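You operate a simulated robot arm through the tools that you are given. There is no shell and no other tool. Be economical: measure what you need, move in short steps, check, and stop when the job is done.

The job below is to be done with a simulated robot arm. You get a single attempt, and the scene is never put back.

JOB
Measure jar D2; from 21 Bx up add a pipette of water, else one from jar D5.
Fine: drop by the dip rod, rinsed in the blue cup; shut the flap, green key; water from that cup; tools back.

The check looks at the end state, three seconds after you hand in, the way a careful person would. Anything else that was tipped, shoved, dropped, spilled or broken makes it a failure.

ROBOT AND FRAMES
A 7-joint arm with a two-finger parallel gripper, fixed in place. Base frame: the origin is at the foot of the arm, x ahead of it, y to its left, z up; the work surface is at about z = 90. Units: cm, degrees, N and s.
Its first joint turns from -166.0 to 166.0 degrees. Payload 4.4 kg.
The tool frame sits at the grasp point between the pads (the TCP): z along the fingers, y along the line on which they close. The tips reach 2.3 cm beyond it. The gripper opens to 9.4 cm. The fingers are 3.8 cm wide and 1 cm thick; the gripper's body (5.4 by 9.6 cm) begins 3.9 cm behind the TCP.
Orientation is that of the tool frame in the base frame, as [roll, pitch, yaw] about the fixed x, y, z axes, in that order (R = Rz(yaw) Ry(pitch) Rx(roll)). With the fingers straight down and closing along the base's y, the tool's x points along the base's -x, its y along +y and its z along -z.

CONTROLS
- The arm moves only by the tool jog_arm. Its argument "commands" is a list of rows, each an object (a shift or turn left out is 0, a gripper value left out holds the last) with "travel": the shift along the tool's x, y, z in units of 200 mm (1.0 is 200 mm), a list of three; "rotation": the turn, a rotation vector about the tool's x, y, z in units of 120 degrees (1.0 is 120 degrees), a list of three; "gripper": the opening in per cent of the stroke, from 0 (shut) to 100 (fully open). In form: [{"travel": [x, y, z], "rotation": [ax, ay, az], "gripper": gripper}, ...]. A call has 1 to 10 rows; each row is the pose to reach, as a shift and turn from the pose commanded when the call began, along the tool's axes at that moment. A call with a number of a shift or a turn outside -1 to 1 is refused whole. Rows are played at 5 a second. More than 5 cm and 8.6 degrees between two rows, or a gripper value outside its range, and nothing of the call is played. A pose out of reach is approached as far as the arm can. The call stops where the force on the tool passes 50 N (or 10 N more than at its start, if that is more) or the arm is blocked; 0.2 s more then pass. The fingers move at their own pace (about 7.2 cm/s each) and stop on an object; they squeeze with about 21 N. The grip force told is the motor's: it shows also when the fingers shut on nothing. Time passes only in rows, and 0.2 s behind the last, so rows that repeat a pose let the fingers close. It gives the time, the measured TCP pose, the force on the tool (base axes), the opening and the grip force at its end, in the units of the frame above (readings bear some noise), with the torque about the TCP (base axes, N m) and any sound that the robot's microphone picked up, and new pictures: "views" is both (left out), scene, wrist or none.
- Cameras (640 x 400 px; columns grow to the right, rows downward): "scene" is fixed at [22, 49.94, 175.4]; the picture's right is [-0.51, -0.86, 0.00], its down [-0.41, 0.24, -0.88] and it looks along [0.76, -0.45, -0.47] (base axes); focal length 376 px, centre (320, 200). "wrist" rides on the gripper at [8.6, 1.6, -7.4] in the tool frame; the picture's right is [-0.18, 0.98, 0.00], its down [-0.58, -0.11, -0.81] and it looks along [-0.79, -0.15, 0.59] (tool axes); focal length 243 px, centre (320, 200). There is no depth. A picture from a camera that has moved, and an enlarged one, comes with that camera's place and axes in the base frame and with its lens.
- close_up(camera, box): a new picture of the part [left, top, right, bottom] of that camera's present view, enlarged. It takes no simulated time.
- finish_job(): hands the job in; it is judged then, once.

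Go step by step. Nothing tells you positions but the pictures and the camera data: compare them with the known pose of the tool, close in by small moves and look again before you grip or let go. The budget is 120 turns and 200 pictures, counting those below and the enlarged ones. Unless the task says otherwise, let go and move clear before handing in, and close with one line.

The tools are called after "Emit:" as a command line: name --argument value ..., lists and objects as JSON in quotes. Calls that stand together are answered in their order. jog_arm: Moves the arm, as the interface text tells. Its arguments: {"type":"object","properties":{"commands":{"type":"array"},"views":{"type":"string","enum":["both","scene","wrist","none"]}},"required":["commands"]} The other tools are called the same way: close_up (camera, box) takes an enlarged picture of a part of a camera's view; finish_job () hands the job in.

At the start:

```text
clock: 0.0
tcp_pos: [81.38, 14.17, 144.65]
tcp_rot: [-180.0, 0.0, -179.9]
wrist_force: [-0.3, 1.4, -0.6]
wrist_torque: [0.0, 0.02, -0.05]
grip_width: 9.44
gripper_force: 0.1
```

scene: 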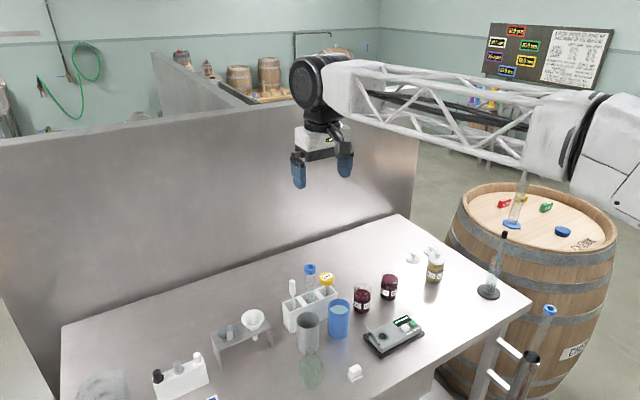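
wrist: 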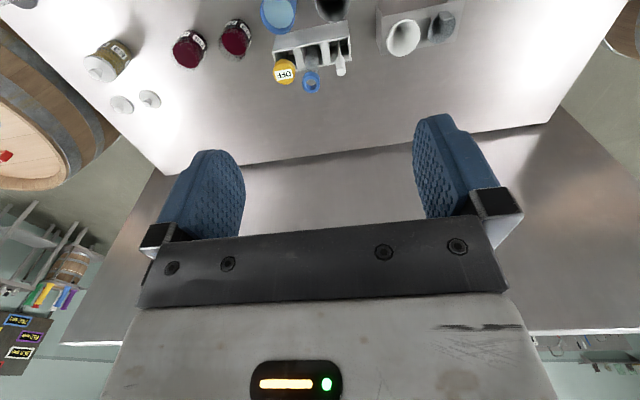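

I see a bench with three jars, a caddy of tools, two cups, a refractometer-like device with green keys, and a board on the wall. I'll start by enlarging the key areas.

Emit:
close_up --camera "scene" --box '[270, 230, 460, 370]'

Emit:
close_up --camera "scene" --box '[480, 15, 620, 100]'

Emit:
close_up --camera "wrist" --box '[70, 0, 370, 130]'

Emit:
close_up --camera "scene" --box '[350, 300, 440, 370]'

```text
2.86 times, centred on (365, 300) of scene
camera zoom: at [22.0, 49.94, 175.4], right [-0.51, -0.86, 0.0], down [-0.41, 0.24, -0.88], along [0.76, -0.45, -0.47], focal length 1074 px, centre (191, -86)
```

zoom: 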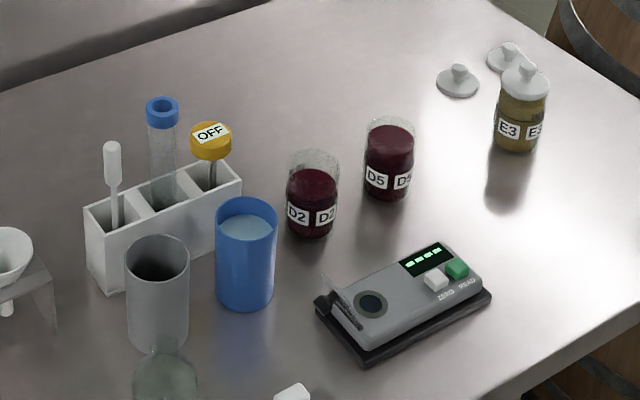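

```text
4.57 times, centred on (550, 58) of scene
camera zoom: at [22.0, 49.94, 175.4], right [-0.51, -0.86, 0.0], down [-0.41, 0.24, -0.88], along [0.76, -0.45, -0.47], focal length 1718 px, centre (-731, 851)
```

zoom: 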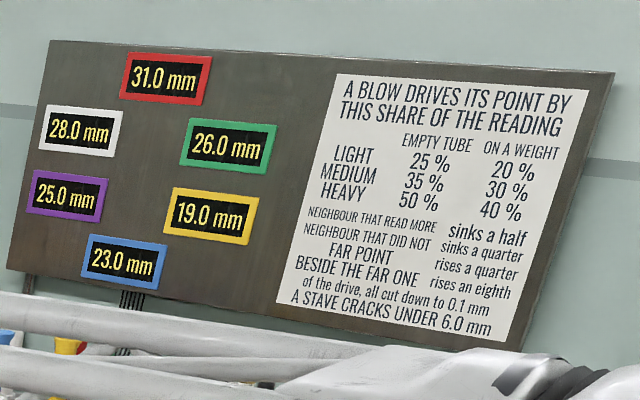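

```text
2.13 times, centred on (220, 65) of wrist
camera zoom: at [72.74, 15.85, 152.14], right [0.18, 0.98, 0.0], down [0.58, -0.11, 0.81], along [0.79, -0.15, -0.59], focal length 518 px, centre (533, 488)
```

zoom: 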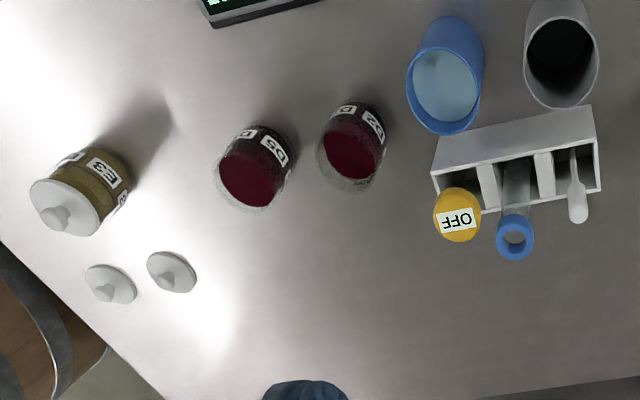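

```text
5.71 times, centred on (395, 335) of scene
camera zoom: at [22.0, 49.94, 175.4], right [-0.51, -0.86, 0.0], down [-0.41, 0.24, -0.88], along [0.76, -0.45, -0.47], focal length 2147 px, centre (-109, -571)
```

zoom: 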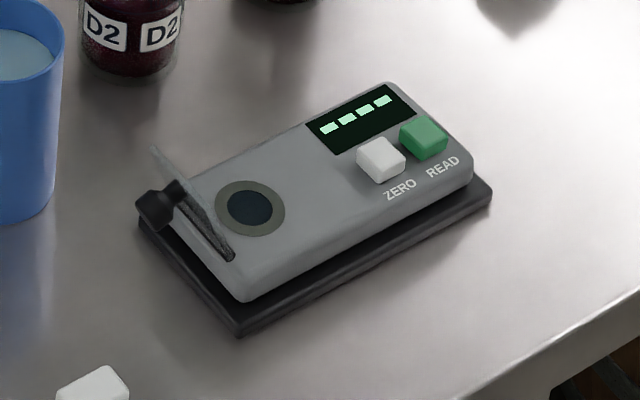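

The board seems unrelated to this job. I'll look at the left half of the bench and closer at the caddy to identify the dip rod and the pipette.

Emit:
close_up --camera "scene" --box '[140, 300, 290, 400]'

Emit:
close_up --camera "scene" --box '[275, 255, 365, 345]'

Emit:
close_up --camera "scene" --box '[460, 180, 600, 400]'

Emit:
close_up --camera "wrist" --box '[250, 0, 360, 100]'

```text
4.00 times, centred on (215, 350) of scene
camera zoom: at [22.0, 49.94, 175.4], right [-0.51, -0.86, 0.0], down [-0.41, 0.24, -0.88], along [0.76, -0.45, -0.47], focal length 1503 px, centre (740, -400)
```

zoom: 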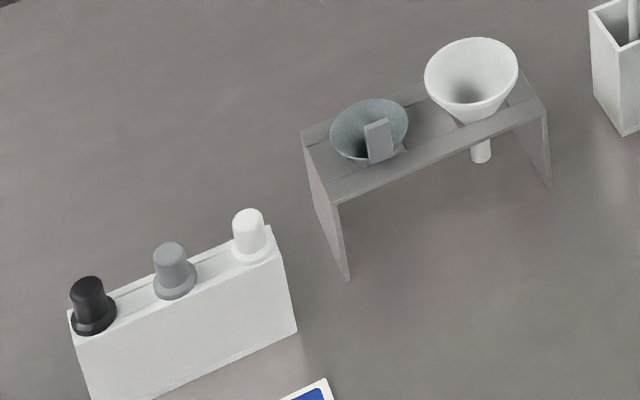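

```text
4.44 times, centred on (320, 300) of scene
camera zoom: at [22.0, 49.94, 175.4], right [-0.51, -0.86, 0.0], down [-0.41, 0.24, -0.88], along [0.76, -0.45, -0.47], focal length 1670 px, centre (320, -244)
```

zoom: 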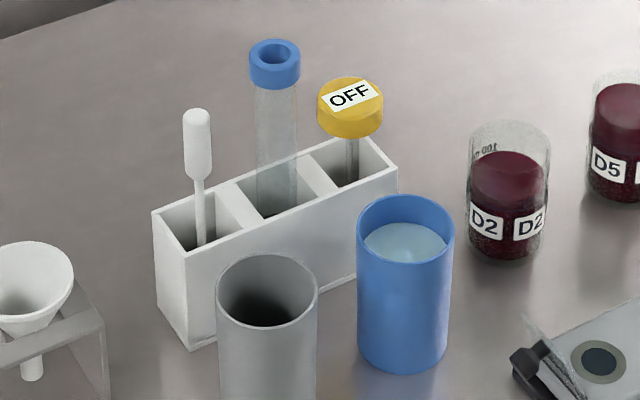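

```text
1.82 times, centred on (530, 290) of scene
camera zoom: at [22.0, 49.94, 175.4], right [-0.51, -0.86, 0.0], down [-0.41, 0.24, -0.88], along [0.76, -0.45, -0.47], focal length 683 px, centre (-62, 36)
```

zoom: 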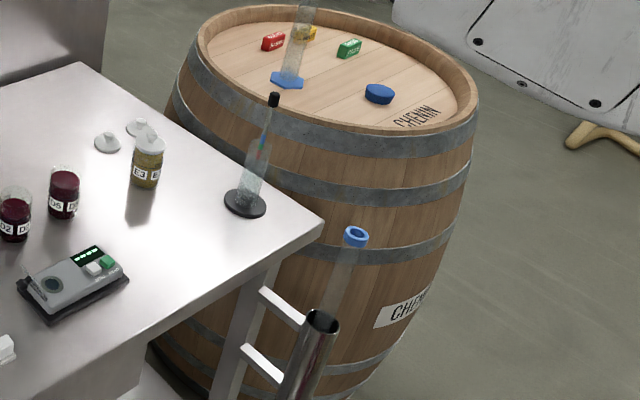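

```text
4.00 times, centred on (305, 50) of wrist
camera zoom: at [72.74, 15.85, 152.14], right [0.18, 0.98, 0.0], down [0.58, -0.11, 0.81], along [0.79, -0.15, -0.59], focal length 970 px, centre (380, 800)
```

zoom: 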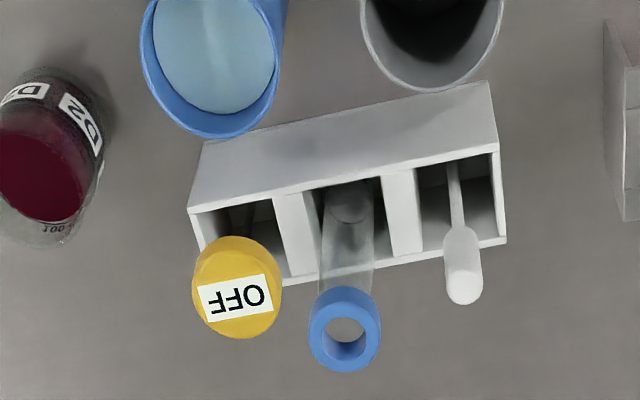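

The caddy holds a white bulb pipette, a blue-ringed tube and a yellow "OFF" tool; the dip rod isn't clear yet. I'll draw the arm back toward the base to look at the near part of the bench.

Emit:
jog_arm --commands '[{"travel": [0.2, 0, 0]}, {"travel": [0.4, 0, 0]}, {"travel": [0.6, 0, 0]}, {"travel": [0.8, 0, 0]}, {"travel": [1.0, 0, 0]}]' --views "none"

Emit:
jog_arm --commands '[{"travel": [0.2, 0, 0]}, {"travel": [0.4, 0, 0]}, {"travel": [0.6, 0, 0]}, {"travel": [0.8, 0, 0]}, {"travel": [0.9, 0, 0]}]' --views "both"

```text
clock: 1.2
tcp_pos: [61.4, 14.13, 144.71]
tcp_rot: [180.0, -0.1, -180.0]
wrist_force: [0.8, 0.0, -1.0]
wrist_torque: [-0.03, 0.03, 0.04]
grip_width: 9.42
gripper_force: 0.1
```

```text
clock: 2.4
tcp_pos: [43.56, 14.21, 144.52]
tcp_rot: [-180.0, -0.2, 180.0]
wrist_force: [-0.4, 0.5, -0.5]
wrist_torque: [0.01, 0.01, 0.01]
grip_width: 9.4
gripper_force: 0.0
camera wrist: at [34.93, 15.92, 152.07], right [0.18, 0.98, 0.0], down [0.58, -0.11, 0.81], along [0.79, -0.15, -0.59], focal length 243 px, centre (320, 200)
```

scene: 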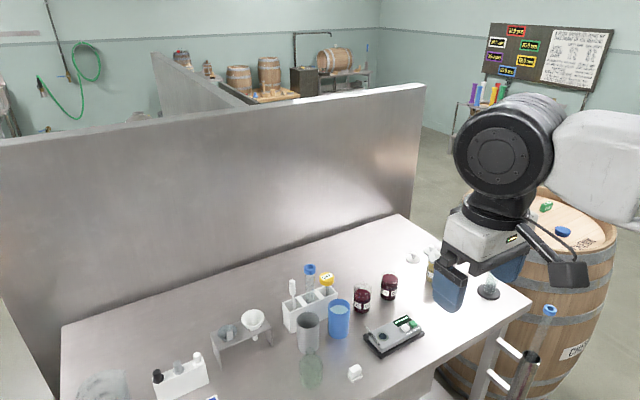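
wrist: 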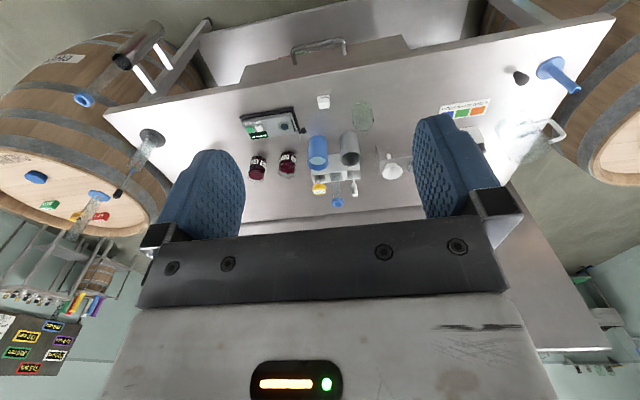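

Emit:
close_up --camera "wrist" --box '[230, 75, 410, 215]'

Emit:
close_up --camera "wrist" --box '[400, 30, 600, 155]'

```text
2.86 times, centred on (320, 145) of wrist
camera zoom: at [34.93, 15.92, 152.07], right [0.18, 0.98, 0.0], down [0.58, -0.11, 0.81], along [0.79, -0.15, -0.59], focal length 693 px, centre (320, 357)
```

zoom: 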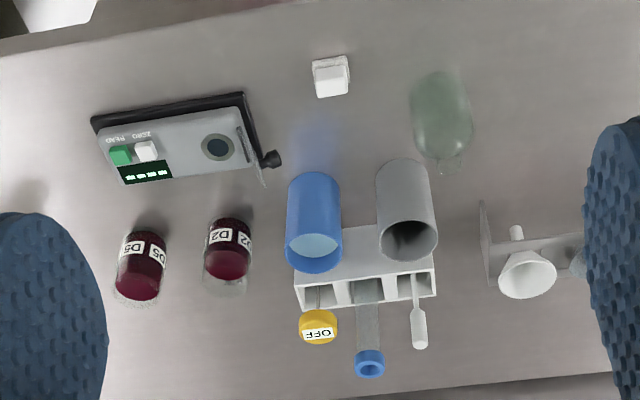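

```text
3.20 times, centred on (500, 92) of wrist
camera zoom: at [34.93, 15.92, 152.07], right [0.18, 0.98, 0.0], down [0.58, -0.11, 0.81], along [0.79, -0.15, -0.59], focal length 776 px, centre (-256, 544)
```

zoom: 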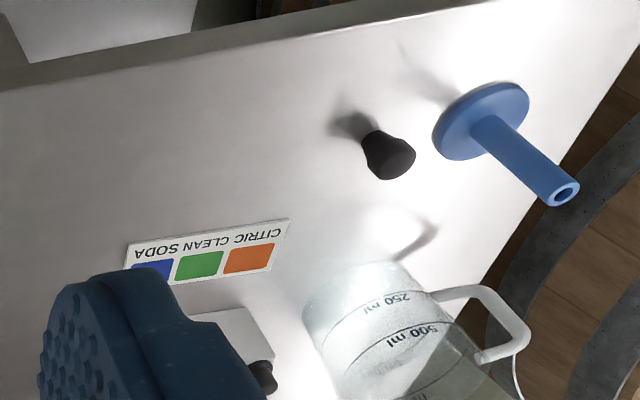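

The yellow, blue-ring and white tools stand in the caddy. I'll bring the wrist camera in close above them to tell which is which.

Emit:
jog_arm --commands '[{"travel": [-0.2, 0, 0]}, {"travel": [-0.4, 0, 0]}, {"travel": [-0.6, 0, 0]}, {"travel": [-0.8, 0, 0]}, {"travel": [-1.0, 0, 0]}]' --views "none"

Emit:
jog_arm --commands '[{"travel": [-0.2, -0.05, 0.1]}, {"travel": [-0.4, -0.1, 0.2]}, {"travel": [-0.6, -0.15, 0.3]}, {"travel": [-0.8, -0.2, 0.5]}, {"travel": [-0.95, -0.25, 0.65]}, {"travel": [-1.0, -0.25, 0.75]}]' --views "wrist"

```text
clock: 3.6
tcp_pos: [63.32, 14.19, 144.86]
tcp_rot: [-179.9, 0.1, 180.0]
wrist_force: [-1.3, 0.2, 0.5]
wrist_torque: [0.01, -0.06, 0.04]
grip_width: 9.41
gripper_force: 0.1
```

```text
refused: row 4 steps farther than a row can; nothing moved
```

Emit:
jog_arm --commands '[{"travel": [-0.2, -0.05, 0.1]}, {"travel": [-0.4, -0.1, 0.2]}, {"travel": [-0.6, -0.15, 0.3]}, {"travel": [-0.8, -0.2, 0.4]}, {"travel": [-0.95, -0.25, 0.55]}, {"travel": [-1.0, -0.25, 0.75]}]' --views "wrist"

```text
clock: 5.0
tcp_pos: [83.41, 9.11, 129.44]
tcp_rot: [179.9, 0.1, -180.0]
wrist_force: [0.1, 0.5, 0.6]
wrist_torque: [0.0, -0.02, 0.0]
grip_width: 9.38
gripper_force: 0.0
camera wrist: at [74.78, 10.68, 136.98], right [0.18, 0.98, 0.0], down [0.58, -0.11, 0.81], along [0.79, -0.15, -0.59], focal length 243 px, centre (320, 200)
```

wrist: 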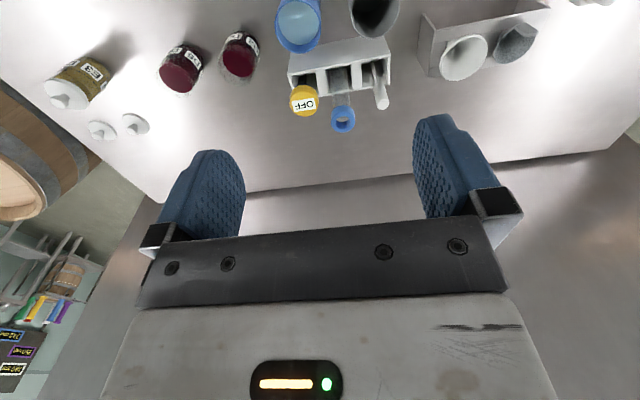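

Emit:
close_up --camera "wrist" --box '[265, 30, 405, 140]'

Emit:
close_up --camera "scene" --box '[280, 260, 345, 310]'

```text
3.64 times, centred on (335, 85) of wrist
camera zoom: at [74.78, 10.68, 136.98], right [0.18, 0.98, 0.0], down [0.58, -0.11, 0.81], along [0.79, -0.15, -0.59], focal length 882 px, centre (266, 618)
```

zoom: 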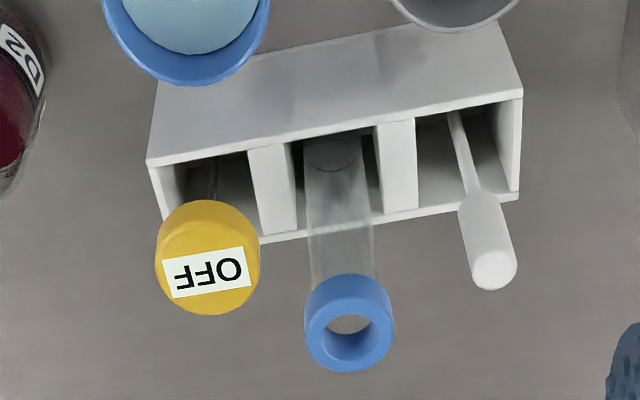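

```text
8.00 times, centred on (312, 285) of scene
camera zoom: at [22.0, 49.94, 175.4], right [-0.51, -0.86, 0.0], down [-0.41, 0.24, -0.88], along [0.76, -0.45, -0.47], focal length 3006 px, centre (380, -480)
```

zoom: 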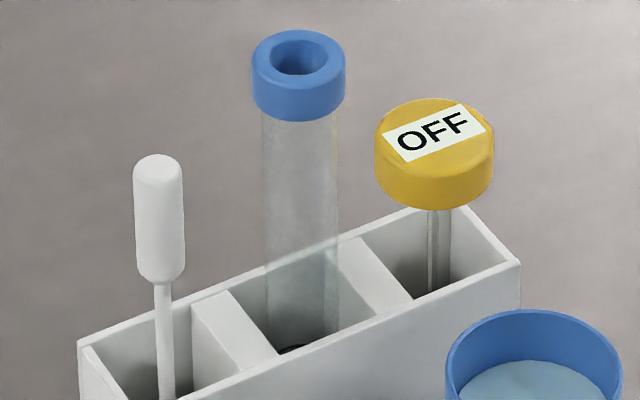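

The white tool could be rod or pipette; I want to rule out the block with three knobs. I'll swing left to view it.

Emit:
jog_arm --commands '[{"travel": [0, 0.2, 0]}, {"travel": [0, 0.4, 0]}, {"travel": [0, 0.6, 0]}, {"travel": [0, 0.8, 0]}, {"travel": [0, 1.0, 0]}]' --views "none"

Emit:
jog_arm --commands '[{"travel": [0.1, 0.2, 0]}, {"travel": [0.2, 0.4, 0]}, {"travel": [0.3, 0.6, 0]}, {"travel": [0.4, 0.8, 0]}]' --views "wrist"

```text
clock: 6.2
tcp_pos: [83.56, 29.14, 129.5]
tcp_rot: [179.9, -0.1, 180.0]
wrist_force: [0.0, -1.0, 0.8]
wrist_torque: [-0.01, 0.02, -0.02]
grip_width: 9.41
gripper_force: 0.1
```

```text
clock: 7.2
tcp_pos: [75.56, 45.28, 129.5]
tcp_rot: [180.0, 0.1, 180.0]
wrist_force: [-0.3, -0.8, 0.1]
wrist_torque: [-0.02, -0.02, -0.03]
grip_width: 9.4
gripper_force: 0.1
camera wrist: at [66.87, 46.89, 136.99], right [0.18, 0.98, 0.0], down [0.58, -0.11, 0.81], along [0.79, -0.15, -0.59], focal length 243 px, centre (320, 200)
```

wrist: 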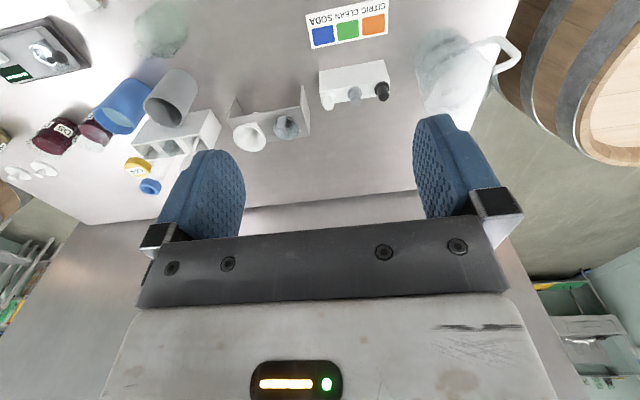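

Emit:
close_up --camera "wrist" --box '[215, 0, 405, 150]'

Emit:
close_up --camera "wrist" --box '[20, 0, 240, 200]'

```text
2.67 times, centred on (310, 75) of wrist
camera zoom: at [66.87, 46.89, 136.99], right [0.18, 0.98, 0.0], down [0.58, -0.11, 0.81], along [0.79, -0.15, -0.59], focal length 647 px, centre (347, 533)
```

zoom: 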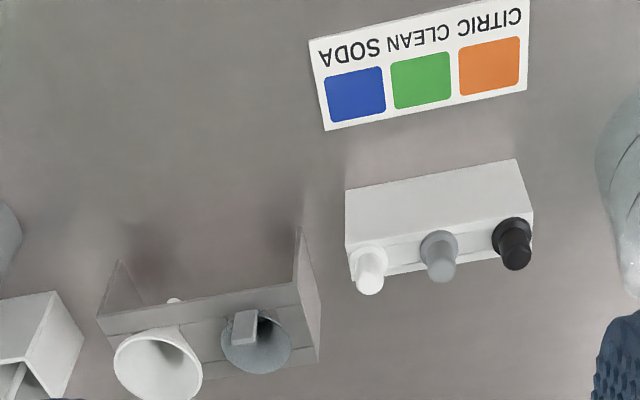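

```text
2.00 times, centred on (130, 100) of wrist
camera zoom: at [66.87, 46.89, 136.99], right [0.18, 0.98, 0.0], down [0.58, -0.11, 0.81], along [0.79, -0.15, -0.59], focal length 485 px, centre (700, 400)
```

zoom: 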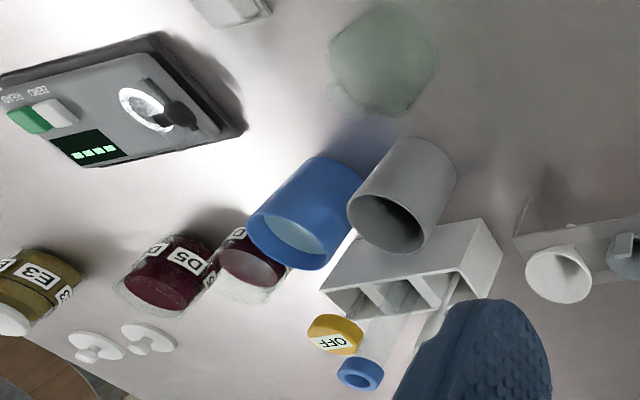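

I take the white handle with the thin stem as the dip rod (handle around [94.9, 15.5], top z ≈ 107.4) and the blue-collared glass tube as the pipette (around [95, 9.9], top ≈ 109.4). I'll turn the gripper 90° so that it clears the neighbours, and head toward the rod.

Emit:
jog_arm --commands '[{"travel": [-0.048, -0.075, 0], "rotation": [0, 0, 0.07], "gripper": 60}, {"travel": [-0.096, -0.15, 0], "rotation": [0, 0, 0.14]}, {"travel": [-0.144, -0.225, 0], "rotation": [0, 0, 0.21]}, {"travel": [-0.192, -0.3, 0], "rotation": [0, 0, 0.28]}, {"travel": [-0.24, -0.375, 0], "rotation": [0, 0, 0.35]}, {"travel": [-0.288, -0.45, 0], "rotation": [0, 0, 0.42]}, {"travel": [-0.336, -0.525, 0], "rotation": [0, 0, 0.49]}, {"travel": [-0.384, -0.6, 0], "rotation": [0, 0, 0.56]}, {"travel": [-0.432, -0.675, 0], "rotation": [0, 0, 0.63]}, {"travel": [-0.48, -0.75, 0], "rotation": [0, 0, 0.7]}]' --views "none"

Emit:
jog_arm --commands '[{"rotation": [0, 0, 0.05]}]' --views "both"

```text
clock: 9.4
tcp_pos: [85.09, 30.18, 129.51]
tcp_rot: [-180.0, 0.0, 95.9]
wrist_force: [-0.4, 0.3, -0.3]
wrist_torque: [0.02, -0.01, -0.01]
grip_width: 5.65
gripper_force: 0.0
```

```text
clock: 9.8
tcp_pos: [85.05, 30.15, 129.48]
tcp_rot: [180.0, 0.1, 89.8]
wrist_force: [-0.4, 0.2, -0.2]
wrist_torque: [-0.01, -0.01, -0.02]
grip_width: 5.64
gripper_force: 0.0
camera wrist: at [86.65, 38.84, 137.09], right [0.98, -0.19, 0.0], down [-0.11, -0.58, 0.81], along [-0.15, -0.79, -0.59], focal length 243 px, centre (320, 200)
```

scene: 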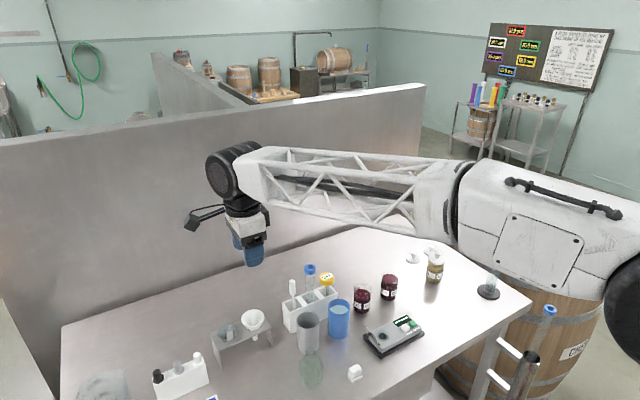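
wrist: 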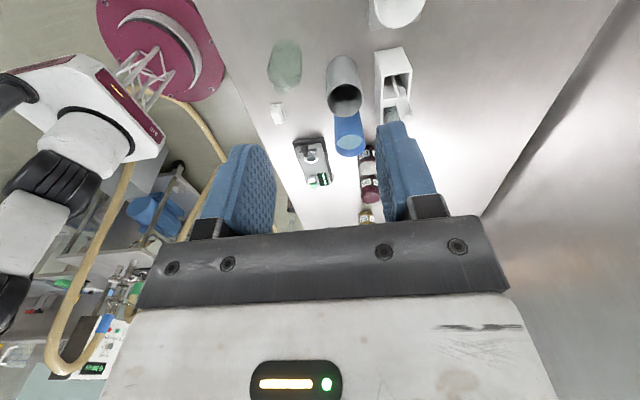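

Now over the rod: I'll stop with the fingers just above it and look.

Emit:
jog_arm --commands '[{"travel": [-0.147, 0.0985, 0.06], "gripper": 40}, {"travel": [-0.293, 0.197, 0.12]}, {"travel": [-0.44, 0.2955, 0.18]}, {"travel": [-0.586, 0.394, 0.24]}, {"travel": [-0.7325, 0.4925, 0.35]}, {"travel": [-0.7325, 0.4925, 0.5]}, {"travel": [-0.7325, 0.4925, 0.5]}]' --views "both"

Emit:
close_up --camera "scene" --box '[260, 220, 360, 320]'

Emit:
close_up --camera "wrist" --box '[220, 20, 430, 220]'

```text
clock: 11.4
tcp_pos: [95.01, 15.62, 119.6]
tcp_rot: [179.9, 0.0, 90.0]
wrist_force: [0.0, -0.8, 0.4]
wrist_torque: [0.0, -0.01, -0.02]
grip_width: 3.77
gripper_force: 0.1
camera wrist: at [96.6, 24.31, 127.07], right [0.98, -0.18, 0.0], down [-0.11, -0.58, 0.81], along [-0.15, -0.79, -0.59], focal length 243 px, centre (320, 200)
```

scene: 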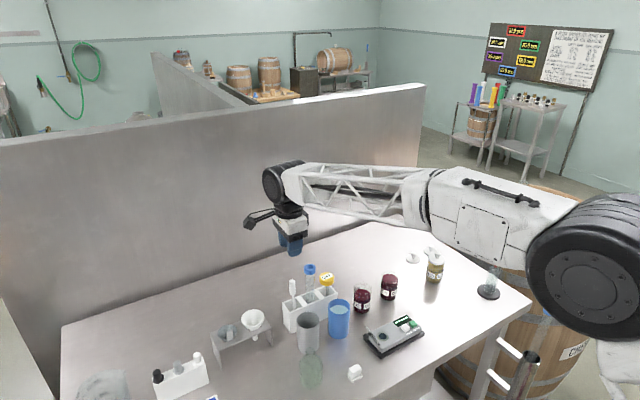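
wrist: 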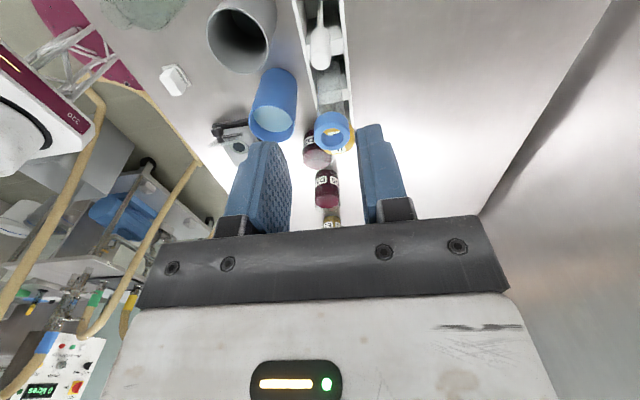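

```text
4.00 times, centred on (310, 270) of scene
camera zoom: at [22.0, 49.94, 175.4], right [-0.51, -0.86, 0.0], down [-0.41, 0.24, -0.88], along [0.76, -0.45, -0.47], focal length 1503 px, centre (360, -80)
```

zoom: 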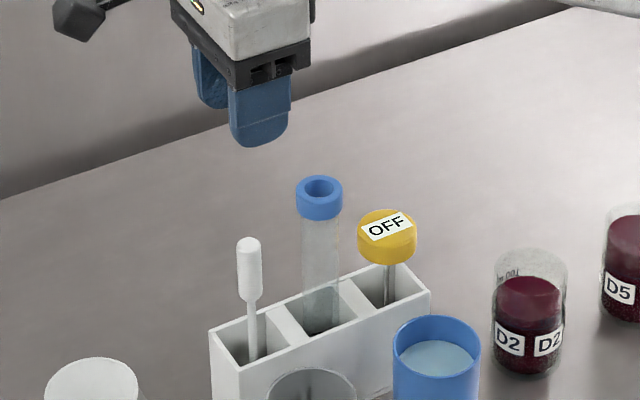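

```text
2.00 times, centred on (325, 120) of wrist
camera zoom: at [96.6, 24.31, 127.07], right [0.98, -0.18, 0.0], down [-0.11, -0.58, 0.81], along [-0.15, -0.79, -0.59], focal length 485 px, centre (310, 360)
```

zoom: 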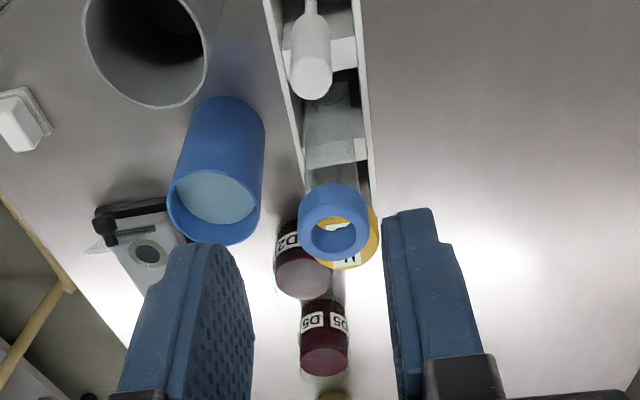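

The rod lines up at about [95.0, 15.8]. Lowering the open fingers around its handle and closing.

Emit:
jog_arm --commands '[{"travel": [0.01, 0, 0.15]}, {"travel": [0.01, 0, 0.3]}, {"travel": [0.01, 0, 0.45]}, {"travel": [0.01, 0, 0.58]}, {"travel": [0.01, 0, 0.65]}, {"travel": [0.01, 0, 0.7]}]' --views "both"

Emit:
close_up --camera "scene" --box '[260, 220, 360, 320]'

Emit:
close_up --camera "wrist" --box '[220, 20, 430, 220]'

```text
clock: 12.8
tcp_pos: [94.84, 15.68, 105.54]
tcp_rot: [-179.9, 0.0, 90.0]
wrist_force: [0.1, -0.5, -1.6]
wrist_torque: [0.01, 0.0, -0.03]
grip_width: 3.74
gripper_force: 0.1
camera wrist: at [96.46, 24.36, 113.06], right [0.98, -0.18, 0.0], down [-0.11, -0.58, 0.81], along [-0.15, -0.79, -0.59], focal length 243 px, centre (320, 200)
```

scene: 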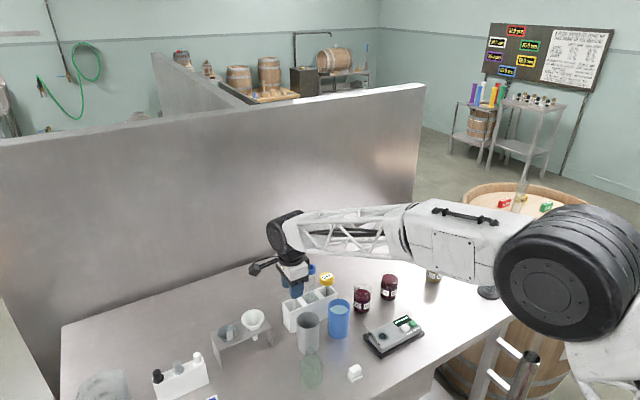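
wrist: 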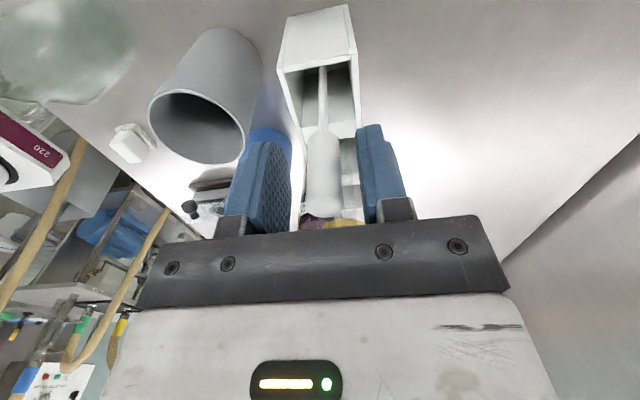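

```text
4.00 times, centred on (310, 270) of scene
camera zoom: at [22.0, 49.94, 175.4], right [-0.51, -0.86, 0.0], down [-0.41, 0.24, -0.88], along [0.76, -0.45, -0.47], focal length 1503 px, centre (360, -80)
```

zoom: 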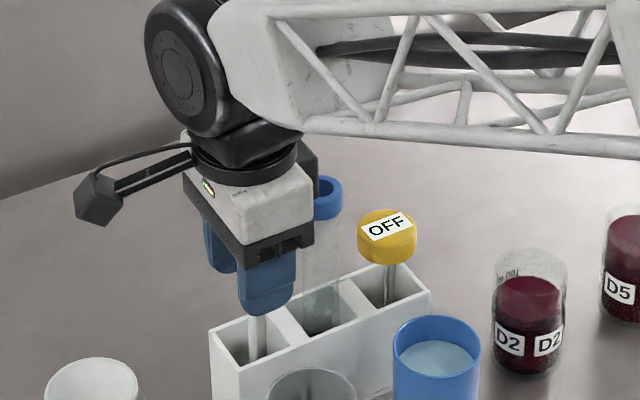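

```text
2.00 times, centred on (325, 120) of wrist
camera zoom: at [96.46, 24.36, 113.06], right [0.98, -0.18, 0.0], down [-0.11, -0.58, 0.81], along [-0.15, -0.79, -0.59], focal length 485 px, centre (310, 360)
```

zoom: 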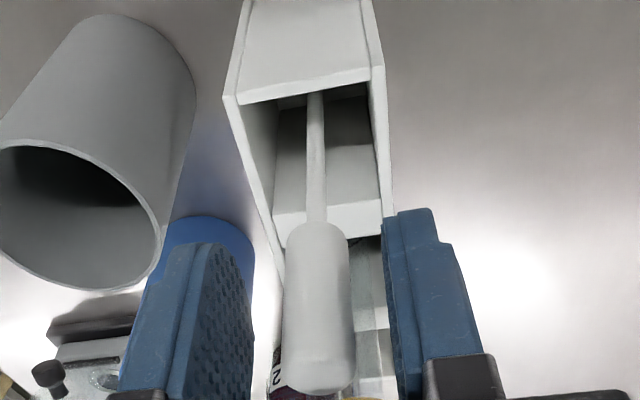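

The handle stands between the pads. Closing and checking the width.

Emit:
jog_arm --commands '[{"gripper": 20}, {"gripper": 10}, {"gripper": 10}, {"gripper": 10}]' --views "wrist"

```text
clock: 13.8
tcp_pos: [94.89, 15.64, 105.72]
tcp_rot: [180.0, 0.0, 90.1]
wrist_force: [0.1, 0.2, 0.0]
wrist_torque: [-0.01, -0.01, -0.01]
grip_width: 1.52
gripper_force: 20.5
camera wrist: at [96.45, 24.35, 113.08], right [0.98, -0.18, 0.0], down [-0.11, -0.58, 0.81], along [-0.15, -0.79, -0.59], focal length 243 px, centre (320, 200)
```

wrist: 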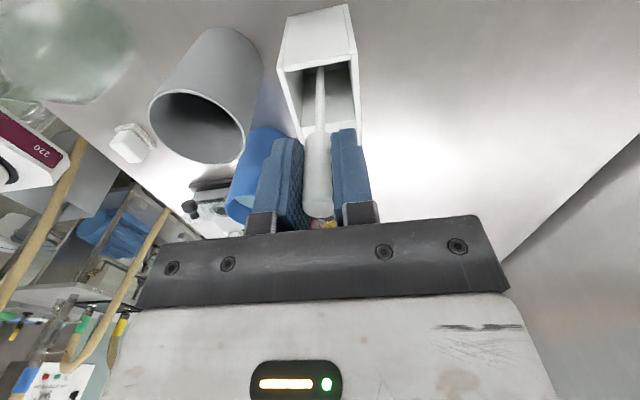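

Rigid handle, held at 1.5 cm. Lifting it out.

Emit:
jog_arm --commands '[{"travel": [0, 0, -0.1], "gripper": 0}, {"travel": [0, 0, -0.25]}, {"travel": [0, 0, -0.45]}, {"travel": [0, 0, -0.65]}, {"travel": [0, 0, -0.85]}, {"travel": [0, 0, -0.95]}]' --views "both"

Emit:
close_up --camera "scene" --box '[250, 210, 360, 320]'

Emit:
close_up --camera "wrist" --box '[150, 0, 450, 220]'

```text
clock: 15.2
tcp_pos: [94.86, 15.7, 124.67]
tcp_rot: [179.9, 0.0, 90.0]
wrist_force: [0.2, 0.1, -0.3]
wrist_torque: [0.0, 0.05, 0.03]
grip_width: 1.53
gripper_force: 20.9
camera wrist: at [96.55, 24.46, 132.2], right [0.98, -0.18, 0.0], down [-0.11, -0.58, 0.81], along [-0.15, -0.79, -0.59], focal length 243 px, centre (320, 200)
```

scene: 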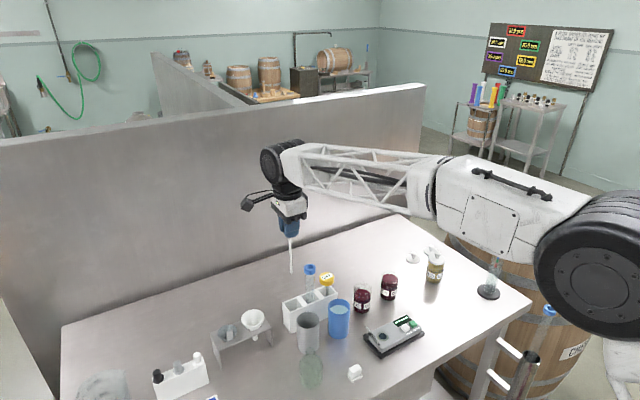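
wrist: 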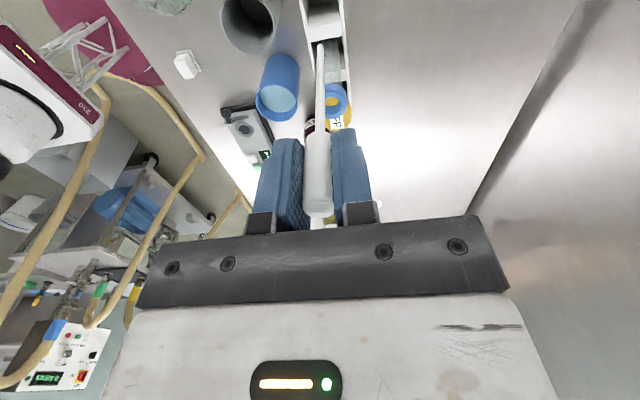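

```text
3.64 times, centred on (305, 265) of scene
camera zoom: at [22.0, 49.94, 175.4], right [-0.51, -0.86, 0.0], down [-0.41, 0.24, -0.88], along [0.76, -0.45, -0.47], focal length 1366 px, centre (374, -36)
```

zoom: 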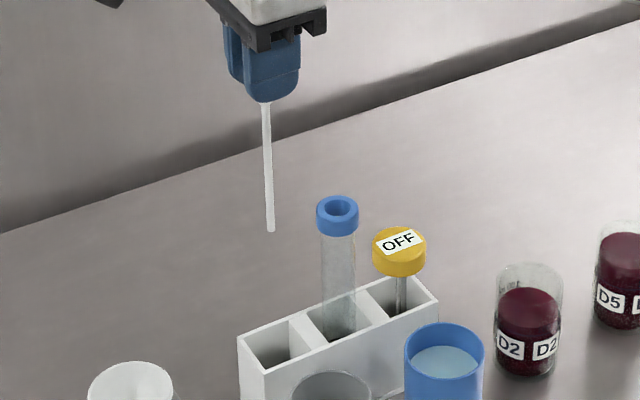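

```text
1.82 times, centred on (300, 110) of wrist
camera zoom: at [96.55, 24.46, 132.2], right [0.98, -0.18, 0.0], down [-0.11, -0.58, 0.81], along [-0.15, -0.79, -0.59], focal length 441 px, centre (356, 364)
```

zoom: 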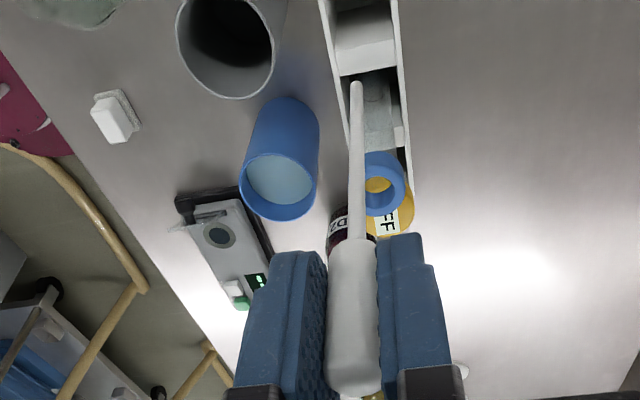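

The rod tip is about 14.1 cm below the TCP. The blue cup's rim centre is about [86.6, 5.4], z ≈ 99; moving above it and checking.

Emit:
jog_arm --commands '[{"travel": [-0.17, -0.137, 0]}, {"travel": [-0.34, -0.275, 0]}, {"travel": [-0.515, -0.413, 0]}, {"travel": [-0.515, -0.413, 0.15]}, {"travel": [-0.515, -0.413, 0.35]}, {"travel": [-0.515, -0.413, 0.45]}, {"travel": [-0.515, -0.413, 0.45]}]' --views "both"

Emit:
close_up --camera "scene" --box '[280, 240, 390, 350]'

Emit:
close_up --camera "wrist" --box '[150, 0, 450, 220]'

```text
clock: 16.8
tcp_pos: [86.68, 5.66, 115.59]
tcp_rot: [-180.0, 0.0, 89.9]
wrist_force: [0.7, -0.4, 0.2]
wrist_torque: [0.01, -0.02, 0.05]
grip_width: 1.51
gripper_force: 21.4
camera wrist: at [88.36, 14.27, 123.14], right [0.98, -0.18, 0.0], down [-0.11, -0.58, 0.81], along [-0.15, -0.79, -0.59], focal length 243 px, centre (320, 200)
```

scene: 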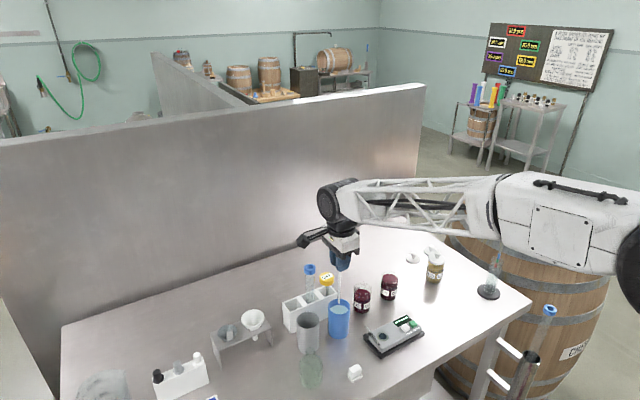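
wrist: 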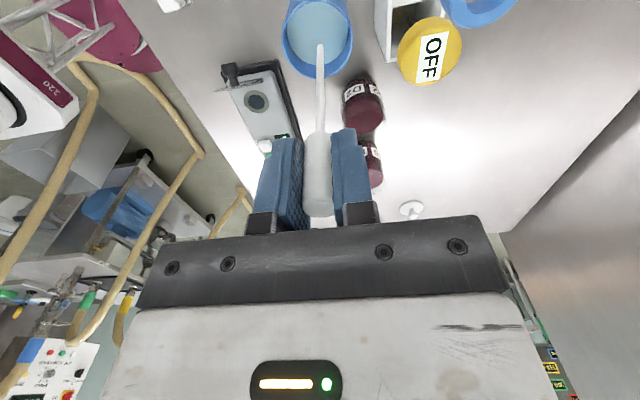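

```text
3.64 times, centred on (335, 295) of scene
camera zoom: at [22.0, 49.94, 175.4], right [-0.51, -0.86, 0.0], down [-0.41, 0.24, -0.88], along [0.76, -0.45, -0.47], focal length 1366 px, centre (266, -146)
```

zoom: 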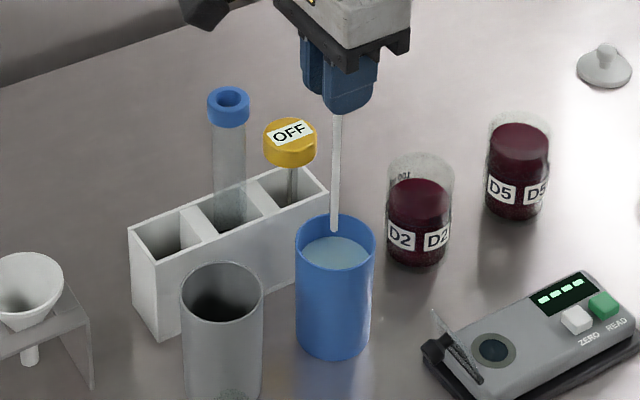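

```text
1.82 times, centred on (300, 110) of wrist
camera zoom: at [88.36, 14.27, 123.14], right [0.98, -0.18, 0.0], down [-0.11, -0.58, 0.81], along [-0.15, -0.79, -0.59], focal length 441 px, centre (356, 364)
```

zoom: 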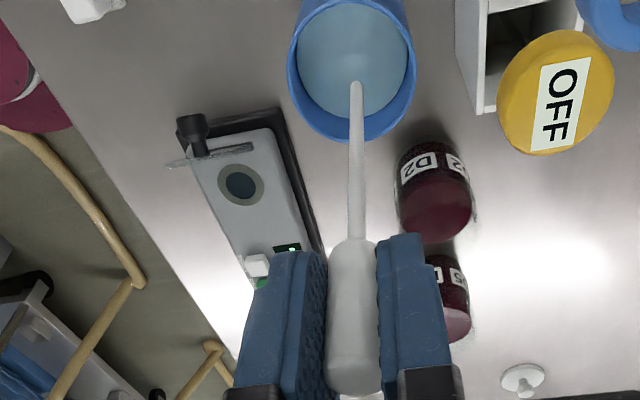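

The tip is centred over the water. Dipping, swishing gently, and lifting out again.

Emit:
jog_arm --commands '[{"travel": [0, 0, 0.15]}, {"travel": [0, 0, 0.3]}, {"travel": [0, 0, 0.4]}, {"travel": [0.05, 0, 0.4]}, {"travel": [-0.05, 0, 0.4]}, {"travel": [0, 0.05, 0.4]}, {"travel": [0, -0.05, 0.4]}, {"travel": [0, 0, 0.4]}, {"travel": [0, 0, 0.4]}]' --views "scene"

Emit:
jog_arm --commands '[{"travel": [0, 0, 0]}, {"travel": [0, 0, -0.1]}, {"travel": [0, 0, -0.2]}, {"travel": [0, 0, -0.4]}, {"travel": [0, 0, -0.4]}, {"travel": [0, 0, -0.4]}]' --views "both"

Emit:
close_up --camera "scene" --box '[310, 240, 420, 350]'

Emit:
close_up --camera "wrist" --box '[150, 0, 450, 220]'

```text
clock: 18.8
tcp_pos: [86.73, 5.36, 107.65]
tcp_rot: [179.9, 0.0, 90.0]
wrist_force: [0.3, 0.0, 0.5]
wrist_torque: [-0.01, 0.0, -0.02]
grip_width: 1.5
gripper_force: 21.1
```

scene: 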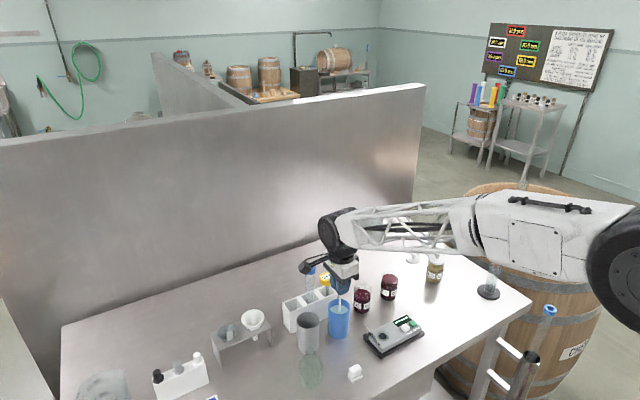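

```text
clock: 20.2
tcp_pos: [86.56, 5.21, 115.75]
tcp_rot: [179.9, 0.1, 90.0]
wrist_force: [-0.2, -0.4, -0.3]
wrist_torque: [-0.01, -0.01, 0.01]
grip_width: 1.51
gripper_force: 21.0
camera wrist: at [88.25, 14.03, 123.27], right [0.98, -0.18, 0.0], down [-0.11, -0.58, 0.81], along [-0.15, -0.79, -0.59], focal length 243 px, centre (320, 200)
```

scene: 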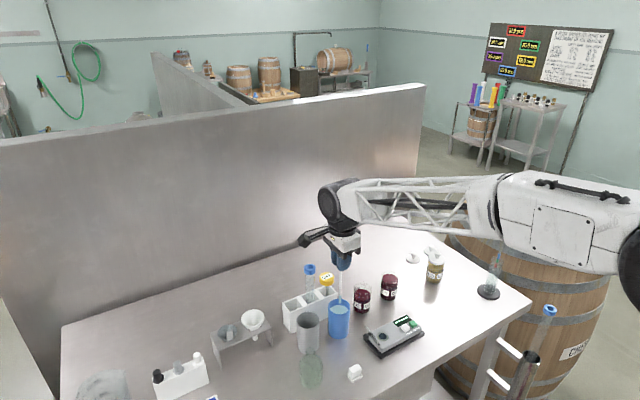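
wrist: 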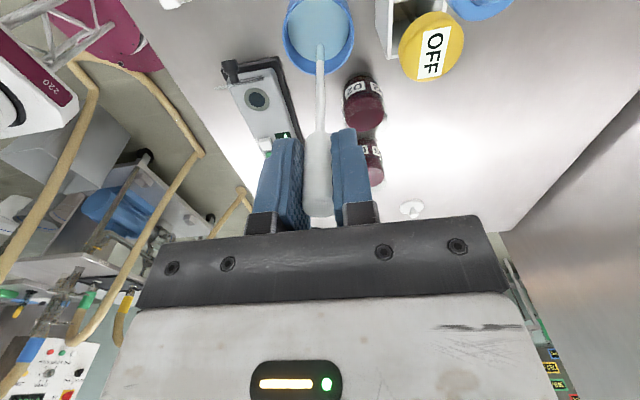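

```text
3.64 times, centred on (365, 295) of scene
camera zoom: at [22.0, 49.94, 175.4], right [-0.51, -0.86, 0.0], down [-0.41, 0.24, -0.88], along [0.76, -0.45, -0.47], focal length 1366 px, centre (156, -146)
```

zoom: 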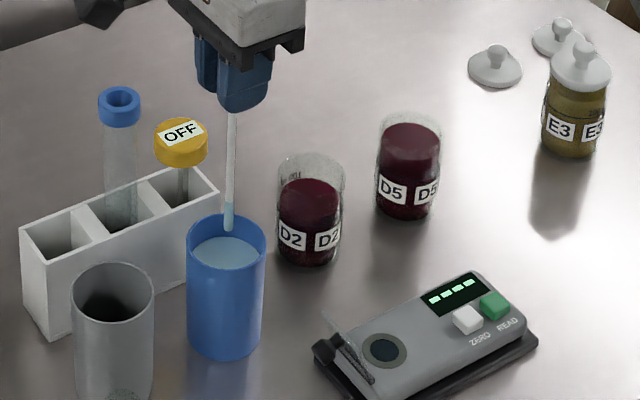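

```text
1.82 times, centred on (300, 110) of wrist
camera zoom: at [88.25, 14.03, 123.27], right [0.98, -0.18, 0.0], down [-0.11, -0.58, 0.81], along [-0.15, -0.79, -0.59], focal length 441 px, centre (356, 364)
```

zoom: 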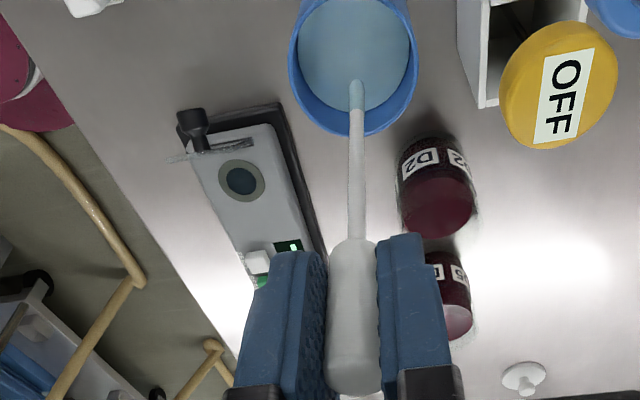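

The rod's tip now shows a blue water film, so this is indeed the dip rod. D2 is centred at about [90.6, -5.6], surface z ≈ 96, rim ≈ 99.5; moving above it.

Emit:
jog_arm --commands '[{"travel": [0, 0, -0.15]}, {"travel": [-0.14, 0.05, -0.15]}, {"travel": [-0.28, 0.1, -0.15]}, {"travel": [-0.42, 0.15, -0.15]}, {"travel": [-0.54, 0.2, -0.15]}, {"travel": [-0.54, 0.2, 0]}, {"travel": [-0.54, 0.2, 0]}]' --views "both"

Emit:
close_up --camera "scene" --box '[310, 240, 420, 350]'

Emit:
close_up --camera "wrist" --box '[150, 0, 450, 220]'

```text
clock: 21.8
tcp_pos: [90.62, -5.33, 115.61]
tcp_rot: [179.9, -0.1, 90.0]
wrist_force: [-1.1, 0.4, -0.4]
wrist_torque: [0.01, -0.03, 0.03]
grip_width: 1.52
gripper_force: 21.0
camera wrist: at [92.19, 3.33, 123.11], right [0.98, -0.18, 0.0], down [-0.11, -0.58, 0.81], along [-0.15, -0.79, -0.59], focal length 243 px, centre (320, 200)
```

scene: 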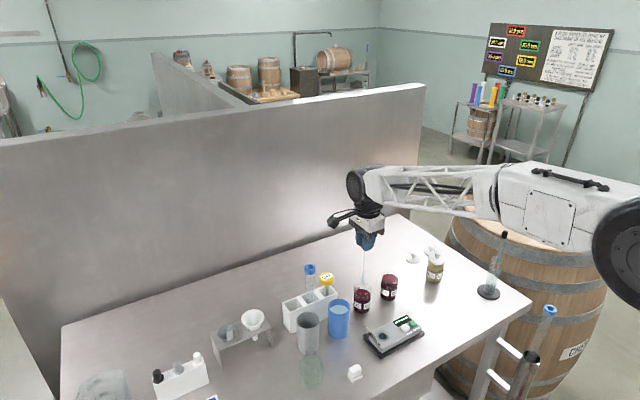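
wrist: 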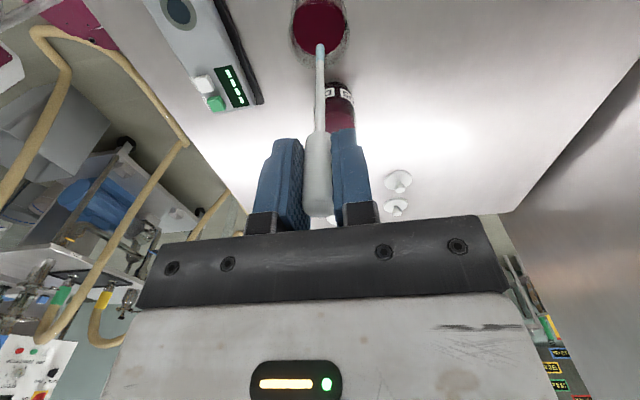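

```text
3.64 times, centred on (365, 295) of scene
camera zoom: at [22.0, 49.94, 175.4], right [-0.51, -0.86, 0.0], down [-0.41, 0.24, -0.88], along [0.76, -0.45, -0.47], focal length 1366 px, centre (156, -146)
```

zoom: 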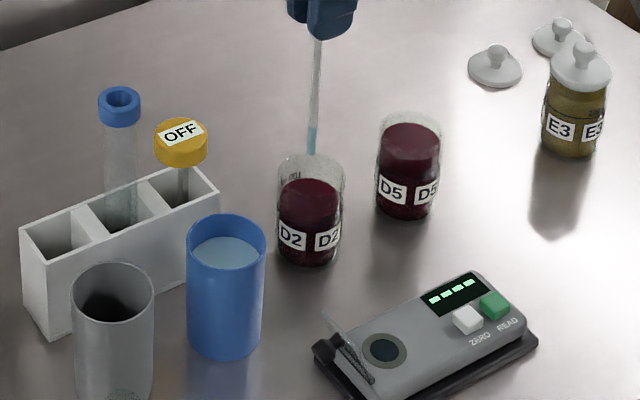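

```text
1.82 times, centred on (300, 110) of wrist
camera zoom: at [92.19, 3.33, 123.11], right [0.98, -0.18, 0.0], down [-0.11, -0.58, 0.81], along [-0.15, -0.79, -0.59], focal length 441 px, centre (356, 364)
```

zoom: 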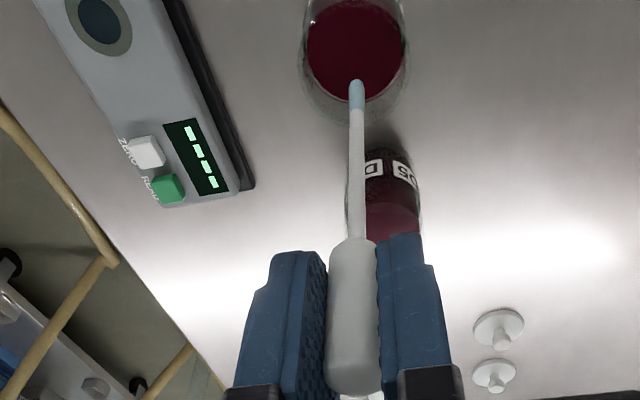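

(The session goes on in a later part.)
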